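You operate a simulated robot arm through the tools that you are given. There is no shell and no other tool. Be economical: measure what you need, move in short steps, check, and stop when the job is done.

You are at the controls of a simulated robot arm. One attempt, no reset.

Task
Take the blue rag from the top of the teal bench and put it on the grey gasket card there.
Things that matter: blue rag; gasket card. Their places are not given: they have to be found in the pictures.

The check looks at the end state, three seconds after you hand in, the way a careful person would. Anything else that was tipped, shoved, dropped, spilled or broken makes it a failure.

Robot
A 7-joint arm with a two-finger parallel gripper, fixed in place. Base frame: the origin is at the foot of the arm, x ahead of it, y to its left, z up; the work surface is at about z = 0. Readings come in m, rad, newtons and seconds.
With the tool pointing down near the work surface it reaches from about 0.24 to 0.62 m from the base axis. Its first joint turns from -1.152 to 1.152 rad. Payload 2.6 kg.
Tool frame: the origin (TCP) lies between the finger pads and is the grasp point; the fingertips stand 0.03 m ahead of it; z points along the fingers, y is the line along which they close. Largest opening 0.094 m; finger width 0.028, thickness 0.01; the body of the gripper, 0.05 by 0.096 m, starts 0.055 m behind the TCP.
Orientation is that of the tool frame in the base frame, as a unit quaternion [x, y, z, w]. With the fingers straight down and closing along the base's y, the tool's x points along the base's -x, its y along +y and its z along -z.

Tools
- The arm moves only by the tool nudge_tool. Its argument "rows" is a list of rows, each a list of 5 numbers: the gripper command, from -1 (fully open) to 1 (shut), values between in proportion, then the shift along the base's x, y, z in mm, then the turn about the base's z in rad. In form: [[grip, tx, ty, tz, yaw], ...]. A call has 1 to 10 rows; each row is the pose to reach, as a shift and turn from the pose commanded when the call began. Each row takes 0.2 s and may step no farther than 0.05 m and 0.15 rad from the row before; otherwise, or with a gripper value out of range, the whole call is refused. A pose out of reach is approached as far as the arm can. The call stops where the force on the tool passes 40 N (or 10 N more than at its start, if that is more) or the arm is blocked; 0.2 s more then pass. The fingers move at their own pace (about 0.072 m/s each) and stop on an object; they squeeze with about 26 N. The grip force told is the motor's: it shows also when the fingers shut on nothing. Time passes only in rows, and 0.2 s behind the last, so rows that repeat a pose let the fingers close. It gives the time, the measured TCP pose, the force on the tool (base axes), the opening and the grip force at its end, in the units of the frame above (readings bear some noise).
- Cameras (640 x 400 px; columns grow to the right, rows downward): "scene" is fixed at [0.0267, 0.4368, 0.5637]; the picture's right is [-0.73, -0.68, 0.00], its down [-0.39, 0.43, -0.82] and it looks along [0.55, -0.60, -0.58] (base axes); focal length 371 px, centre (320, 200). "wrist" rides on the gripper at [-0.037, 0, -0.058] in the tool frame; the picture's right is [0.00, -1.00, 0.00], its down [0.97, 0.00, -0.24] and it looks along [0.24, 0.00, 0.97] (tool axes); focal length 218 px, centre (320, 200).
- grab_frame(camera): a new picture of that camera. It takes no simulated time.
- pixel_to_xyz(camera, pixels): for up to 12 pixels [column, row] of the newest picture of that camera ("zoom" is the newest enlarged one), the place [x, y, z] in the base frame of the surface seen there, good to about 0.002 m, but the place of the scene camera against the robot may be out by one fixed shift of up to 0.018 m in any direction. It takes no simulated time.
- enlarge(camera, box): a new picture of the part [left, top, right, bottom] of that camera's present view, enlarged. It takes no simulated time.
- job_done(): hands the job in; it is judged then, once.

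Keep the steps short. Do not move on a guess: measure, check each grasp and each placing, and mend mistakes. In all there are 60 turns and 26 pictures (those below and enlarged ones count). Leave the gripper open and the arm clear of the work at the hand-in unless told otherwise, and finish with a single line.

The tools are called after "Request:" as name(argument=value, ...) on one line, values as JSON. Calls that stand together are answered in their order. nudge_tool: Moves the arm, as the interface text tells. Its arguments: {"type":"object","properties":{"rows":{"type":"array","items":{"type":"array","items":{"type":"number"}}}},"required":["rows"]} The other tools are called the same way: grab_frame (camera) takes a picture; pixel_to_xyz (camera, pixels) gives the place of the surface under pixels of a picture; enlarge (camera, box) takes an enlarged picture of a part of a camera's view; job_done () hands the job in.

At the start:

```text
t: 0.0
tcp_pos: [0.3631, 0.1905, 0.3032]
tool_rot: [0.0, 1.0, 0.0, 0.0]
force: [0.5, 0.1, -0.3]
gripper_width: 0.0941
gripper_force: 0.0
```

scene: 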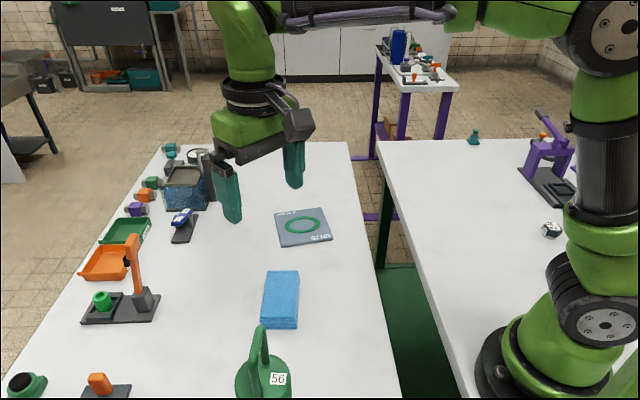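
wrist: 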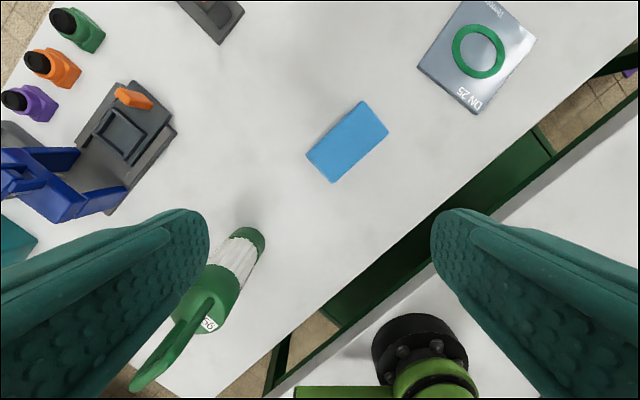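

I see the blue rag in the scene picture at about (281,300) and the gasket card at (303,227). In the wrist picture they are at (347,142) and (477,55). Next I measure both in both pictures.

Request:
pixel_to_xyz(camera="wrist", pixels=[[347, 142], [361, 101], [388, 132], [333, 183], [306, 154], [477, 52], [465, 3], [535, 38], [475, 113], [418, 68], [260, 150], [400, 180]])

Request:
pixel_to_xyz(camera="scene", pixels=[[281, 295], [268, 271], [299, 272], [297, 322], [261, 319], [297, 329], [303, 227], [275, 213], [320, 207], [332, 239], [284, 246], [340, 300]])

Request:
enlarge(camera="scene", box=[220, 180, 380, 340])

```text
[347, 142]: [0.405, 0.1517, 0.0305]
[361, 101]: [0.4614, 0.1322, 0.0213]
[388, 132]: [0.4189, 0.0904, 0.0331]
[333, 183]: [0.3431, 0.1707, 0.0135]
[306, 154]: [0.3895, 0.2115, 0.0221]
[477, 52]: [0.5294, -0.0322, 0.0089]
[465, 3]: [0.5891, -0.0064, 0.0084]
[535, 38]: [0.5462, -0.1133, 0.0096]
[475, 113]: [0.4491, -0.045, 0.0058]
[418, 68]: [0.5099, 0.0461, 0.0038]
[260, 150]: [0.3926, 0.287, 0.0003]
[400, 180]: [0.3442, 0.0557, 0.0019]
```

```text
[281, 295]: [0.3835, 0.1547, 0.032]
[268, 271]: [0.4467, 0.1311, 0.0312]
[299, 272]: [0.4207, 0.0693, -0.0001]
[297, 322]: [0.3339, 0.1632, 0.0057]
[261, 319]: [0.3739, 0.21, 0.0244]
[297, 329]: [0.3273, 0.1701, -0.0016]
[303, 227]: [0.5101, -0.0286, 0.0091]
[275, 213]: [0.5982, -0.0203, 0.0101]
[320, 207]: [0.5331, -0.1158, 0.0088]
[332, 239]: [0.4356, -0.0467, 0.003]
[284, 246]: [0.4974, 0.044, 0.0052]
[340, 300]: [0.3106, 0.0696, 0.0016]
```

```text
2.50 times, centred on (300, 260) of scene
```

zoom: 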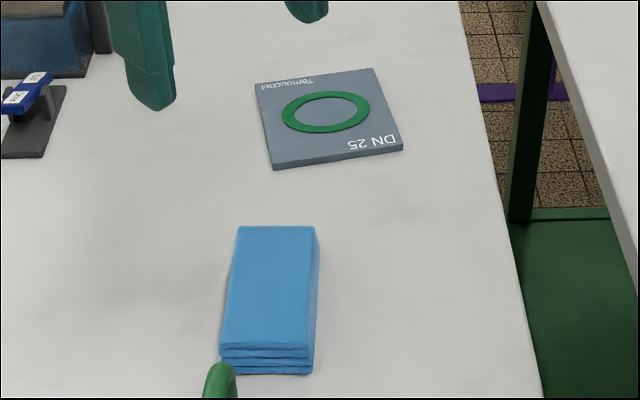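

The wrist picture gives a rag centre of about (0.403, 0.151), top z≈0.032, with its short side at about 44° from x. The card centre is about (0.525,-0.030), top z≈0.008. A watering can or spray bottle (56) stands near the rag, at wrist (220,280). I measure it before going in.

Request:
pixel_to_xyz(camera="wrist", pixels=[[245, 235], [260, 245], [235, 265], [215, 290], [195, 320], [150, 375], [225, 310], [125, 100]])

Request:
pixel_to_xyz(camera="scene", pixels=[[260, 330], [252, 350], [264, 345], [243, 372], [285, 370], [262, 390]])

```text
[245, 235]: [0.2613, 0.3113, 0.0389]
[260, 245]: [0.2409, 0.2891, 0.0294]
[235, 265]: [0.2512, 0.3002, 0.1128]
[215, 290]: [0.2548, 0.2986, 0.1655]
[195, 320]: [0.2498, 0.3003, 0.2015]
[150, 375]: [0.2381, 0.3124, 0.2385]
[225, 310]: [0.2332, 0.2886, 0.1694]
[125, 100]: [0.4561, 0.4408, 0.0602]
```

```text
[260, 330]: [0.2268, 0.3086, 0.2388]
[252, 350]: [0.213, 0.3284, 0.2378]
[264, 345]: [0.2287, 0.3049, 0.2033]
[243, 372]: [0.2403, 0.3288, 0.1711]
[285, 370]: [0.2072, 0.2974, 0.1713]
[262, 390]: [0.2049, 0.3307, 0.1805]
```

The bottle stands at about (0.25,0.30), 0.2 m from the rag, so it is out of the way. I turn by -0.79 rad, move over the rag, and come down to z≈0.18 for a better look.

Request:
nudge_tool(rows=[[-1, 10, -10, 0, -0.14], [-1, 20, -20, 0, -0.28], [-1, 30, -30, 0, -0.42], [-1, 40, -40, 0, -0.56], [-1, 40, -40, -30, -0.7], [-1, 40, -40, -60, -0.79], [-1, 40, -40, -95, -0.79], [-1, 40, -40, -123, -0.79], [-1, 40, -40, -123, -0.79]])

Request:
grab_frame(camera="wrist")

```text
t: 2.0
tcp_pos: [0.404, 0.1496, 0.1783]
tool_rot: [0.385, 0.923, -0.001, 0.0]
force: [-0.3, -0.5, -1.0]
gripper_width: 0.0934
gripper_force: 0.1
```

```text
22 pictures are left
```

wrist: 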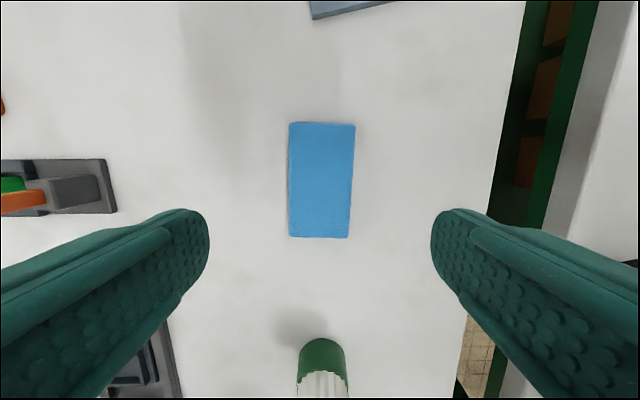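

The rag now stands upright in the view, columns 289–355 and rows 122–238, between the fingers. I measure its corners.

Request:
pixel_to_xyz(camera="wrist", pixels=[[293, 126], [352, 128], [347, 235], [291, 234], [321, 180], [296, 180], [346, 180], [250, 180], [400, 180]])

```text
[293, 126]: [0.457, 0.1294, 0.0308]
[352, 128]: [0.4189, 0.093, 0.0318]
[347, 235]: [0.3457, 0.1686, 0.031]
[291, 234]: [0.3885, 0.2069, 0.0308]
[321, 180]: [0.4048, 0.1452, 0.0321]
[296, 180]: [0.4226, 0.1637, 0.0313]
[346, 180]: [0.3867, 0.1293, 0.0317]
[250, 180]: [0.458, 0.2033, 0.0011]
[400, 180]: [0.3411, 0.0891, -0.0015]
```

The rag centre is (0.4025, 0.1495), right under the tool, with its top at z 0.031. I go straight down with open fingers to TCP z≈0.038, which puts the tips 8 mm above the bench.

Request:
nudge_tool(rows=[[-1, -1, 0, -40, 0], [-1, -1, 0, -80, 0], [-1, -1, 0, -115, 0], [-1, -1, 0, -130, 0], [-1, -1, 0, -140, 0], [-1, -1, 0, -140, 0]])

Request:
grab_frame(camera="wrist")

```text
t: 3.4
tcp_pos: [0.403, 0.1483, 0.038]
tool_rot: [0.384, 0.923, 0.0, 0.0]
force: [0.4, -0.2, 0.7]
gripper_width: 0.0939
gripper_force: 0.1
```

```text
21 pictures are left
```

wrist: 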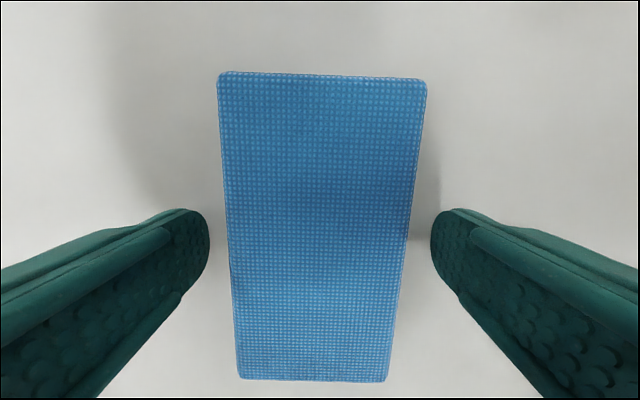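

The rag lies midway between the fingers and nothing is touched. I close on it and wait.

Request:
nudge_tool(rows=[[1, 0, 0, 0, 0], [1, 0, 0, 0, 0], [1, 0, 0, 0, 0], [1, 0, 0, 0, 0], [1, 0, 0, 0, 0]])

Request:
grab_frame(camera="wrist")

```text
t: 4.6
tcp_pos: [0.4036, 0.1471, 0.0398]
tool_rot: [0.385, 0.923, 0.001, 0.0]
force: [-0.1, 0.3, -0.2]
gripper_width: 0.0656
gripper_force: 26.1
```

```text
20 pictures are left
```

wrist: 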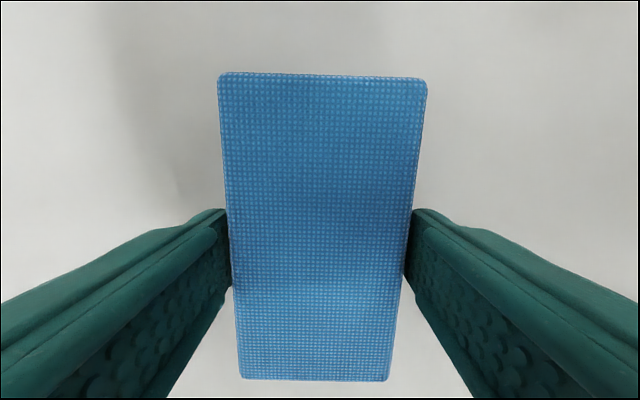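

The fingers stopped at 0.066 m with 26 N, so the rag is held. I lift it slowly by 90 mm and check.

Request:
nudge_tool(rows=[[1, 0, 0, 15, 0], [1, 0, 0, 35, 0], [1, 0, 0, 60, 0], [1, 0, 0, 80, 0], [1, 0, 0, 90, 0], [1, 0, 0, 90, 0]])

Request:
grab_frame(camera="wrist")

Request:
grab_frame(camera="scene")

```text
t: 6.0
tcp_pos: [0.4032, 0.1503, 0.1303]
tool_rot: [0.384, 0.923, -0.001, 0.0]
force: [0.9, -0.3, 0.0]
gripper_width: 0.0
gripper_force: 26.0
```

```text
19 pictures are left
```

wrist: 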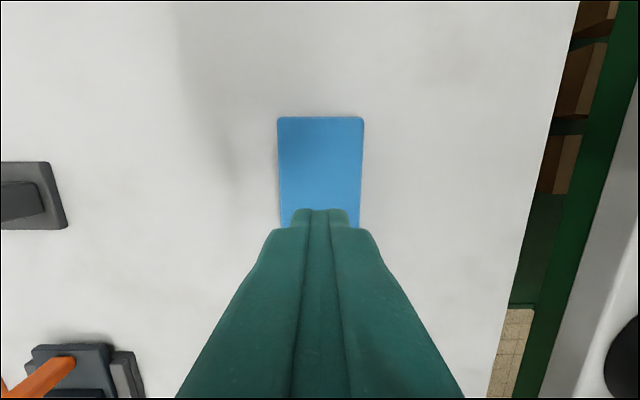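

```text
18 pictures are left
```

scene: 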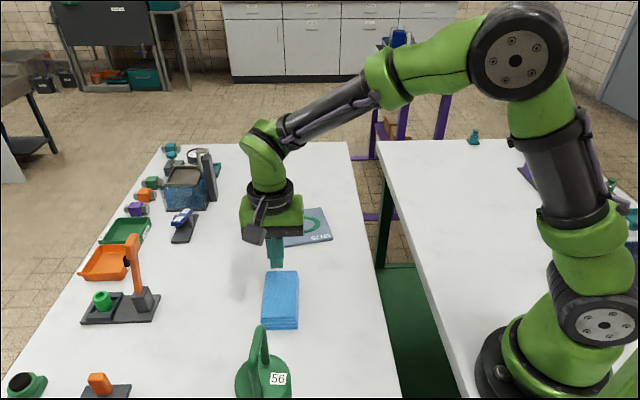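

The fingers shut to zero, so the rag slipped out and still lies on the bench. I open and look at where it is now before a deeper grasp and slower lift.

Request:
nudge_tool(rows=[[-1, 0, 0, 20, 0], [-1, 0, 0, 48, 0], [-1, 0, 0, 48, 0], [-1, 0, 0, 48, 0]])

Request:
grab_frame(camera="wrist")

Request:
enlarge(camera="scene", box=[230, 250, 330, 350])

Request:
pixel_to_xyz(camera="wrist", pixels=[[293, 126], [352, 128], [347, 235], [291, 234], [321, 180], [296, 180], [346, 180]])

```text
t: 7.0
tcp_pos: [0.4026, 0.1503, 0.1786]
tool_rot: [0.384, 0.923, 0.0, 0.0]
force: [0.2, -0.2, 0.1]
gripper_width: 0.0941
gripper_force: 0.0
```

```text
17 pictures are left
```

wrist: 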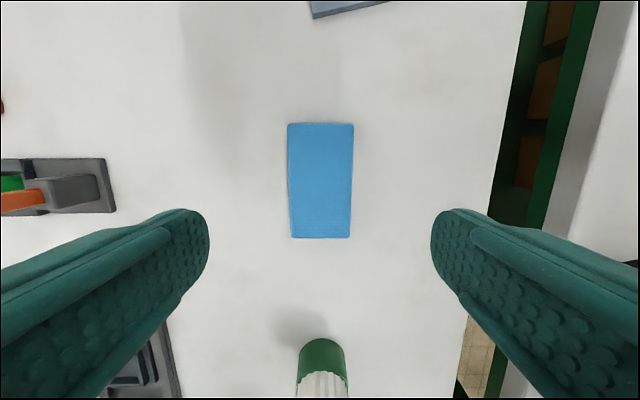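

```text
4.00 times, centred on (280, 300) of scene
```

zoom: 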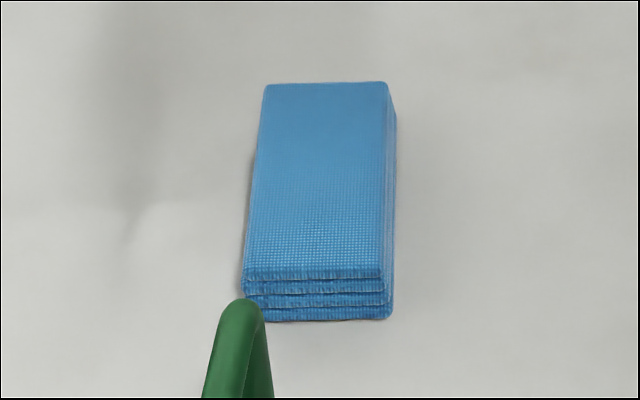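

```text
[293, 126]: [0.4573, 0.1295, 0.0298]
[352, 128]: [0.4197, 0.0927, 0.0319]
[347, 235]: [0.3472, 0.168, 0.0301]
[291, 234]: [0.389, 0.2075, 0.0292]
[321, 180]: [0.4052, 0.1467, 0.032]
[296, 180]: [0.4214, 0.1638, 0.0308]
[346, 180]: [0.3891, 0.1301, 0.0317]
```

The rag has not moved. This time I go deeper, to TCP z≈0.032 with the tips about 2 mm above the bench, stopping if force rises.

Request:
nudge_tool(rows=[[-1, 0, 0, -45, 0], [-1, 0, 0, -90, 0], [-1, 0, 0, -125, 0], [-1, 0, 0, -138, 0], [-1, 0, 0, -143, 0], [-1, 0, 0, -147, 0], [-1, 0, 0, -147, 0]])

Request:
nudge_tool(rows=[[1, 0, 0, 0, 0], [1, 0, 0, 0, 0], [1, 0, 0, 0, 0], [1, 0, 0, 0, 0], [1, 0, 0, 0, 0]])

Request:
nudge_tool(rows=[[1, 0, 0, 1, 0], [1, 0, 0, 2, 0], [1, 0, 0, 3, 0], [1, 0, 0, 5, 0], [1, 0, 0, 7, 0], [1, 0, 0, 9, 0], [1, 0, 0, 10, 0]])

Request:
grab_frame(camera="wrist")

```text
t: 8.6
tcp_pos: [0.4011, 0.1497, 0.0328]
tool_rot: [0.384, 0.923, 0.0, 0.0]
force: [-0.2, 0.0, 1.4]
gripper_width: 0.0939
gripper_force: 0.0
```

```text
t: 9.8
tcp_pos: [0.4013, 0.1509, 0.0323]
tool_rot: [0.384, 0.923, -0.001, 0.0]
force: [-0.6, -0.9, 0.1]
gripper_width: 0.0697
gripper_force: 25.5
```

```text
t: 11.4
tcp_pos: [0.4022, 0.1505, 0.041]
tool_rot: [0.385, 0.923, 0.0, 0.0]
force: [0.5, 0.6, -1.3]
gripper_width: 0.0696
gripper_force: 25.7
```

```text
15 pictures are left
```

wrist: 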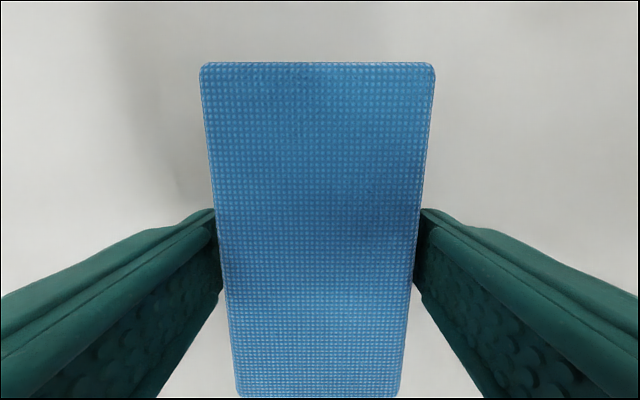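

The fingers hold at 0.070 m, against 0.066 m before. I check that the rag is rising with them: its top should be near z 0.041 if it is.

Request:
pixel_to_xyz(camera="wrist", pixels=[[215, 75], [420, 75], [320, 200], [395, 385], [245, 385], [320, 150]])

Request:
nudge_tool(rows=[[1, 0, 0, 3, 0], [1, 0, 0, 6, 0], [1, 0, 0, 10, 0], [1, 0, 0, 14, 0], [1, 0, 0, 18, 0], [1, 0, 0, 22, 0], [1, 0, 0, 26, 0], [1, 0, 0, 30, 0]])

Request:
enlarge(camera="scene", box=[200, 210, 340, 350])

```text
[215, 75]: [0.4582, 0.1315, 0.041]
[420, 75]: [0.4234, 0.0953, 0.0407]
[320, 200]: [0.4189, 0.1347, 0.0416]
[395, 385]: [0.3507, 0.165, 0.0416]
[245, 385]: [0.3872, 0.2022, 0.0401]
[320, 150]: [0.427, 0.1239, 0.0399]
```

```text
t: 13.2
tcp_pos: [0.4027, 0.1499, 0.0731]
tool_rot: [0.384, 0.923, 0.0, 0.0]
force: [-0.6, 0.6, -0.3]
gripper_width: 0.0699
gripper_force: 26.1
```

```text
2.86 times, centred on (270, 280) of scene
```

zoom: 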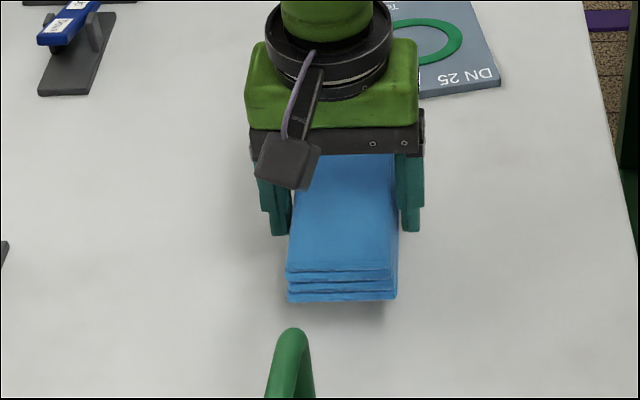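

The rag is held clear of the bench and is level. I raise it to about 0.115 and carry it gently part-way towards the card, turning +0.21 rad to line up with it. Then I measure the card again.

Request:
nudge_tool(rows=[[1, 0, 0, 8, 0], [1, 0, 0, 18, 0], [1, 0, 0, 30, 0], [1, 5, -7, 40, 0.03], [1, 12, -18, 42, 0.07], [1, 20, -30, 42, 0.11], [1, 29, -43, 42, 0.15], [1, 37, -55, 42, 0.19], [1, 43, -64, 42, 0.21], [1, 46, -68, 42, 0.21]])

Request:
grab_frame(camera="wrist")

```text
t: 15.4
tcp_pos: [0.4485, 0.0819, 0.1144]
tool_rot: [0.285, 0.959, 0.0, 0.001]
force: [-0.1, 0.2, -0.8]
gripper_width: 0.0696
gripper_force: 26.1
```

```text
13 pictures are left
```

wrist: 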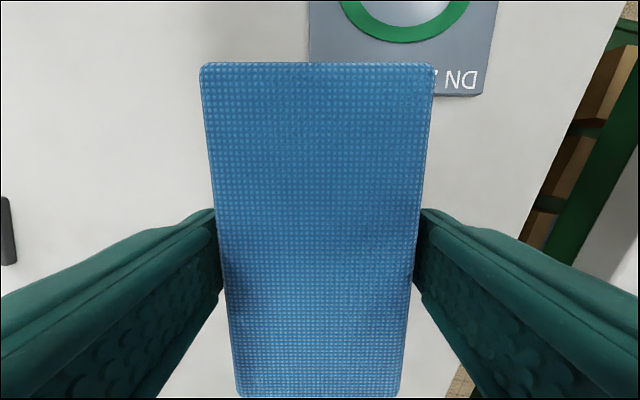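

The card is now square with the rag in the view, with its lower edge near row 95 and its sides at columns ~309 and ~490. I measure its edges and the rag's top.

Request:
pixel_to_xyz(camera="wrist", pixels=[[312, 5], [311, 55], [494, 5], [483, 90], [440, 93], [405, 5], [207, 70], [428, 70], [398, 392], [242, 392], [496, 5]])

Request:
pixel_to_xyz(camera="scene", pixels=[[332, 237], [330, 210]])

```text
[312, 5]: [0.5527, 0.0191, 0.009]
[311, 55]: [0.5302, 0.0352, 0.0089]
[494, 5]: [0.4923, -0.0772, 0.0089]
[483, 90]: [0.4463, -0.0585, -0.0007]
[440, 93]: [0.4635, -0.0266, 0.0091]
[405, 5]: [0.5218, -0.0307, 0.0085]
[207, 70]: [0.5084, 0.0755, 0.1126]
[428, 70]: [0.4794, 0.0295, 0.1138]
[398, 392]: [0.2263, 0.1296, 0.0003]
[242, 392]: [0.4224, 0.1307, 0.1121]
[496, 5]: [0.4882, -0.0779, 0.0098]
```

```text
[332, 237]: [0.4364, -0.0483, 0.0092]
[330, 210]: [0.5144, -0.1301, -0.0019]
```

The card's centre works out at (0.525,-0.031), top z 0.009, and its edges line up with the rag to within about 1°. The rag is centred on the TCP. I carry it above the card at the same height.

Request:
nudge_tool(rows=[[1, 5, -7, 0, 0], [1, 14, -20, 0, 0], [1, 24, -35, 0, 0], [1, 35, -52, 0, 0], [1, 46, -69, 0, 0], [1, 57, -85, 0, 0], [1, 67, -99, 0, 0], [1, 74, -109, 0, 0], [1, 77, -113, 0, 0], [1, 77, -113, 0, 0]])

Request:
nudge_tool(rows=[[1, 0, 0, -6, 0], [1, 0, 0, -16, 0], [1, 0, 0, -27, 0], [1, 0, 0, -37, 0], [1, 0, 0, -45, 0], [1, 0, 0, -50, 0], [1, 0, 0, -50, 0]])

Request:
grab_frame(camera="wrist")

Request:
enlarge(camera="scene", box=[220, 150, 360, 290])

```text
t: 17.6
tcp_pos: [0.5263, -0.032, 0.1145]
tool_rot: [0.285, 0.958, 0.0, 0.0]
force: [-0.2, -0.6, -1.1]
gripper_width: 0.0696
gripper_force: 25.8
```

```text
t: 19.2
tcp_pos: [0.5263, -0.0314, 0.0641]
tool_rot: [0.286, 0.958, 0.0, 0.0]
force: [0.6, -0.1, -0.9]
gripper_width: 0.0698
gripper_force: 25.9
```

```text
12 pictures are left
```

wrist: 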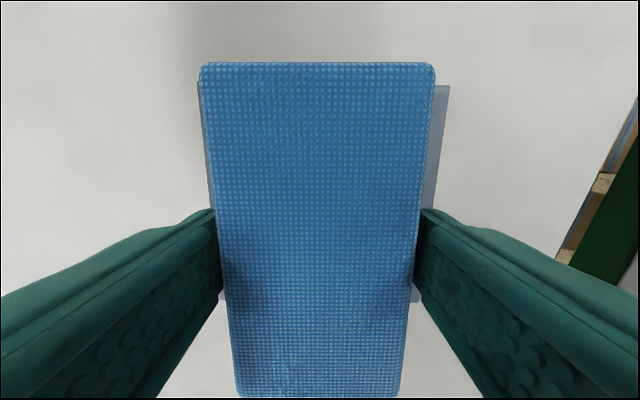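

```text
2.86 times, centred on (290, 220) of scene
```

zoom: 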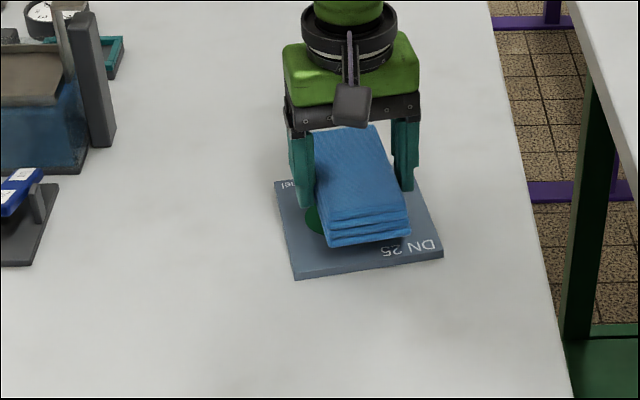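

The rag hangs above the card. The card's corners show at wrist (200,82), (449,86) and (415,300). I measure these to check the centring.

Request:
pixel_to_xyz(camera="wrist", pixels=[[201, 88], [447, 88], [418, 297], [206, 160], [433, 180], [207, 70], [428, 70], [220, 296], [242, 392], [394, 385]])

```text
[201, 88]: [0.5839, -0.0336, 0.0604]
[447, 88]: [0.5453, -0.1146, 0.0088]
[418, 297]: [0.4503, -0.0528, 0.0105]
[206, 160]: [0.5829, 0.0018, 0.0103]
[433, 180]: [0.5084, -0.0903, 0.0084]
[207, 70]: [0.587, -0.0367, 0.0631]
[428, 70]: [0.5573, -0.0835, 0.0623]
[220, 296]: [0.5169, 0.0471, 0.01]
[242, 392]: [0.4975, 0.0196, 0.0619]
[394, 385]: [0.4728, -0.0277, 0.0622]
```

The rag's centre is at (0.529,-0.032) and the card's at (0.531,-0.034), so it is centred within 3 mm. The rag should touch the card at TCP z≈0.0415. I lower slowly to 0.042.

Request:
nudge_tool(rows=[[1, 1, -1, -5, 0], [1, 1, -1, -10, 0], [1, 1, -1, -15, 0], [1, 1, -1, -18, 0], [1, 1, -1, -20, 0], [1, 1, -1, -22, 0], [1, 1, -1, -22, 0]])

Request:
enlarge(camera="scene", box=[250, 180, 350, 280])

```text
t: 20.8
tcp_pos: [0.5269, -0.0335, 0.0431]
tool_rot: [0.287, 0.958, 0.0, 0.002]
force: [-6.0, 1.9, 15.5]
gripper_width: 0.0697
gripper_force: 25.9
```

```text
4.00 times, centred on (300, 230) of scene
```

zoom: 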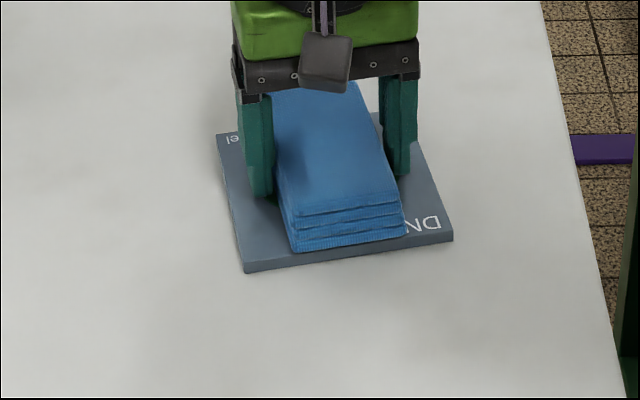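

The force is 15 N upward, so the rag rests on the card. I ease up 1 mm and open in place.

Request:
nudge_tool(rows=[[1, 0, 0, 1, 0], [0.3, 0, 0, 1, 0], [0, 0, 0, 1, 0], [-0.5, 0, 0, 1, 0], [-1, 0, 0, 1, 0], [-1, 0, 0, 1, 0], [-1, 0, 0, 1, 0]])

Request:
grab_frame(camera="wrist")

```text
t: 22.4
tcp_pos: [0.5262, -0.0334, 0.0424]
tool_rot: [0.286, 0.958, -0.001, 0.001]
force: [0.3, 0.6, -0.7]
gripper_width: 0.0943
gripper_force: 0.0
```

```text
9 pictures are left
```

wrist: 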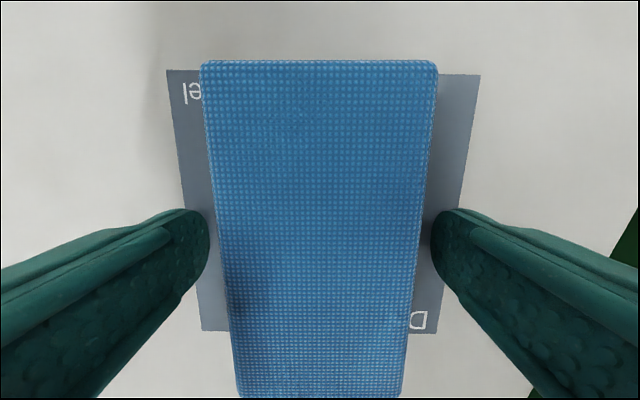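

The fingers are open and clear of the rag on both sides, with zero force. I rise straight up.

Request:
nudge_tool(rows=[[-1, 0, 0, 8, 0], [-1, 0, 0, 25, 0], [-1, 0, 0, 60, 0], [-1, 0, 0, 100, 0], [-1, 0, 0, 140, 0], [-1, 0, 0, 170, 0], [-1, 0, 0, 170, 0]])

Request:
grab_frame(camera="wrist")

Request:
grab_frame(camera="scene")

```text
t: 24.0
tcp_pos: [0.526, -0.0355, 0.2143]
tool_rot: [0.286, 0.958, 0.0, 0.001]
force: [-0.1, 0.2, -1.0]
gripper_width: 0.0939
gripper_force: 0.1
```

```text
8 pictures are left
```

wrist: 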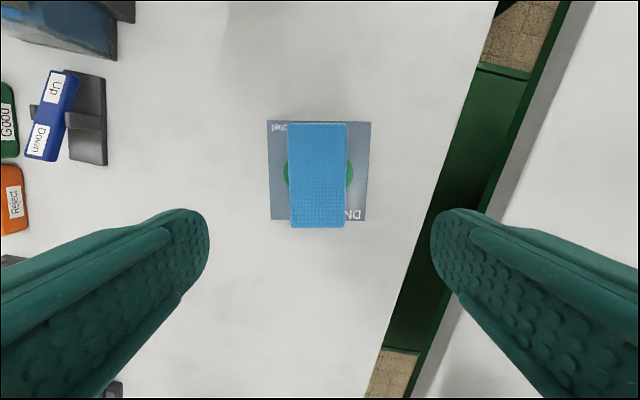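

```text
7 pictures are left
```

scene: 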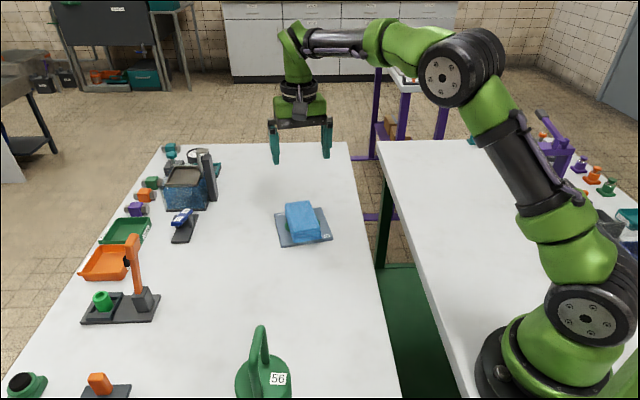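

The rag lies centred and flat on the card. The card has not moved, nothing else is disturbed, and the gripper is open and 0.2 m up, so I hand in.

Request:
job_done()

```text
The job is handed in.
```

The blue rag is on the grey gasket card, centred to within about 3 mm; the first grasp slipped without moving the rag, the second held, and nothing else was disturbed.
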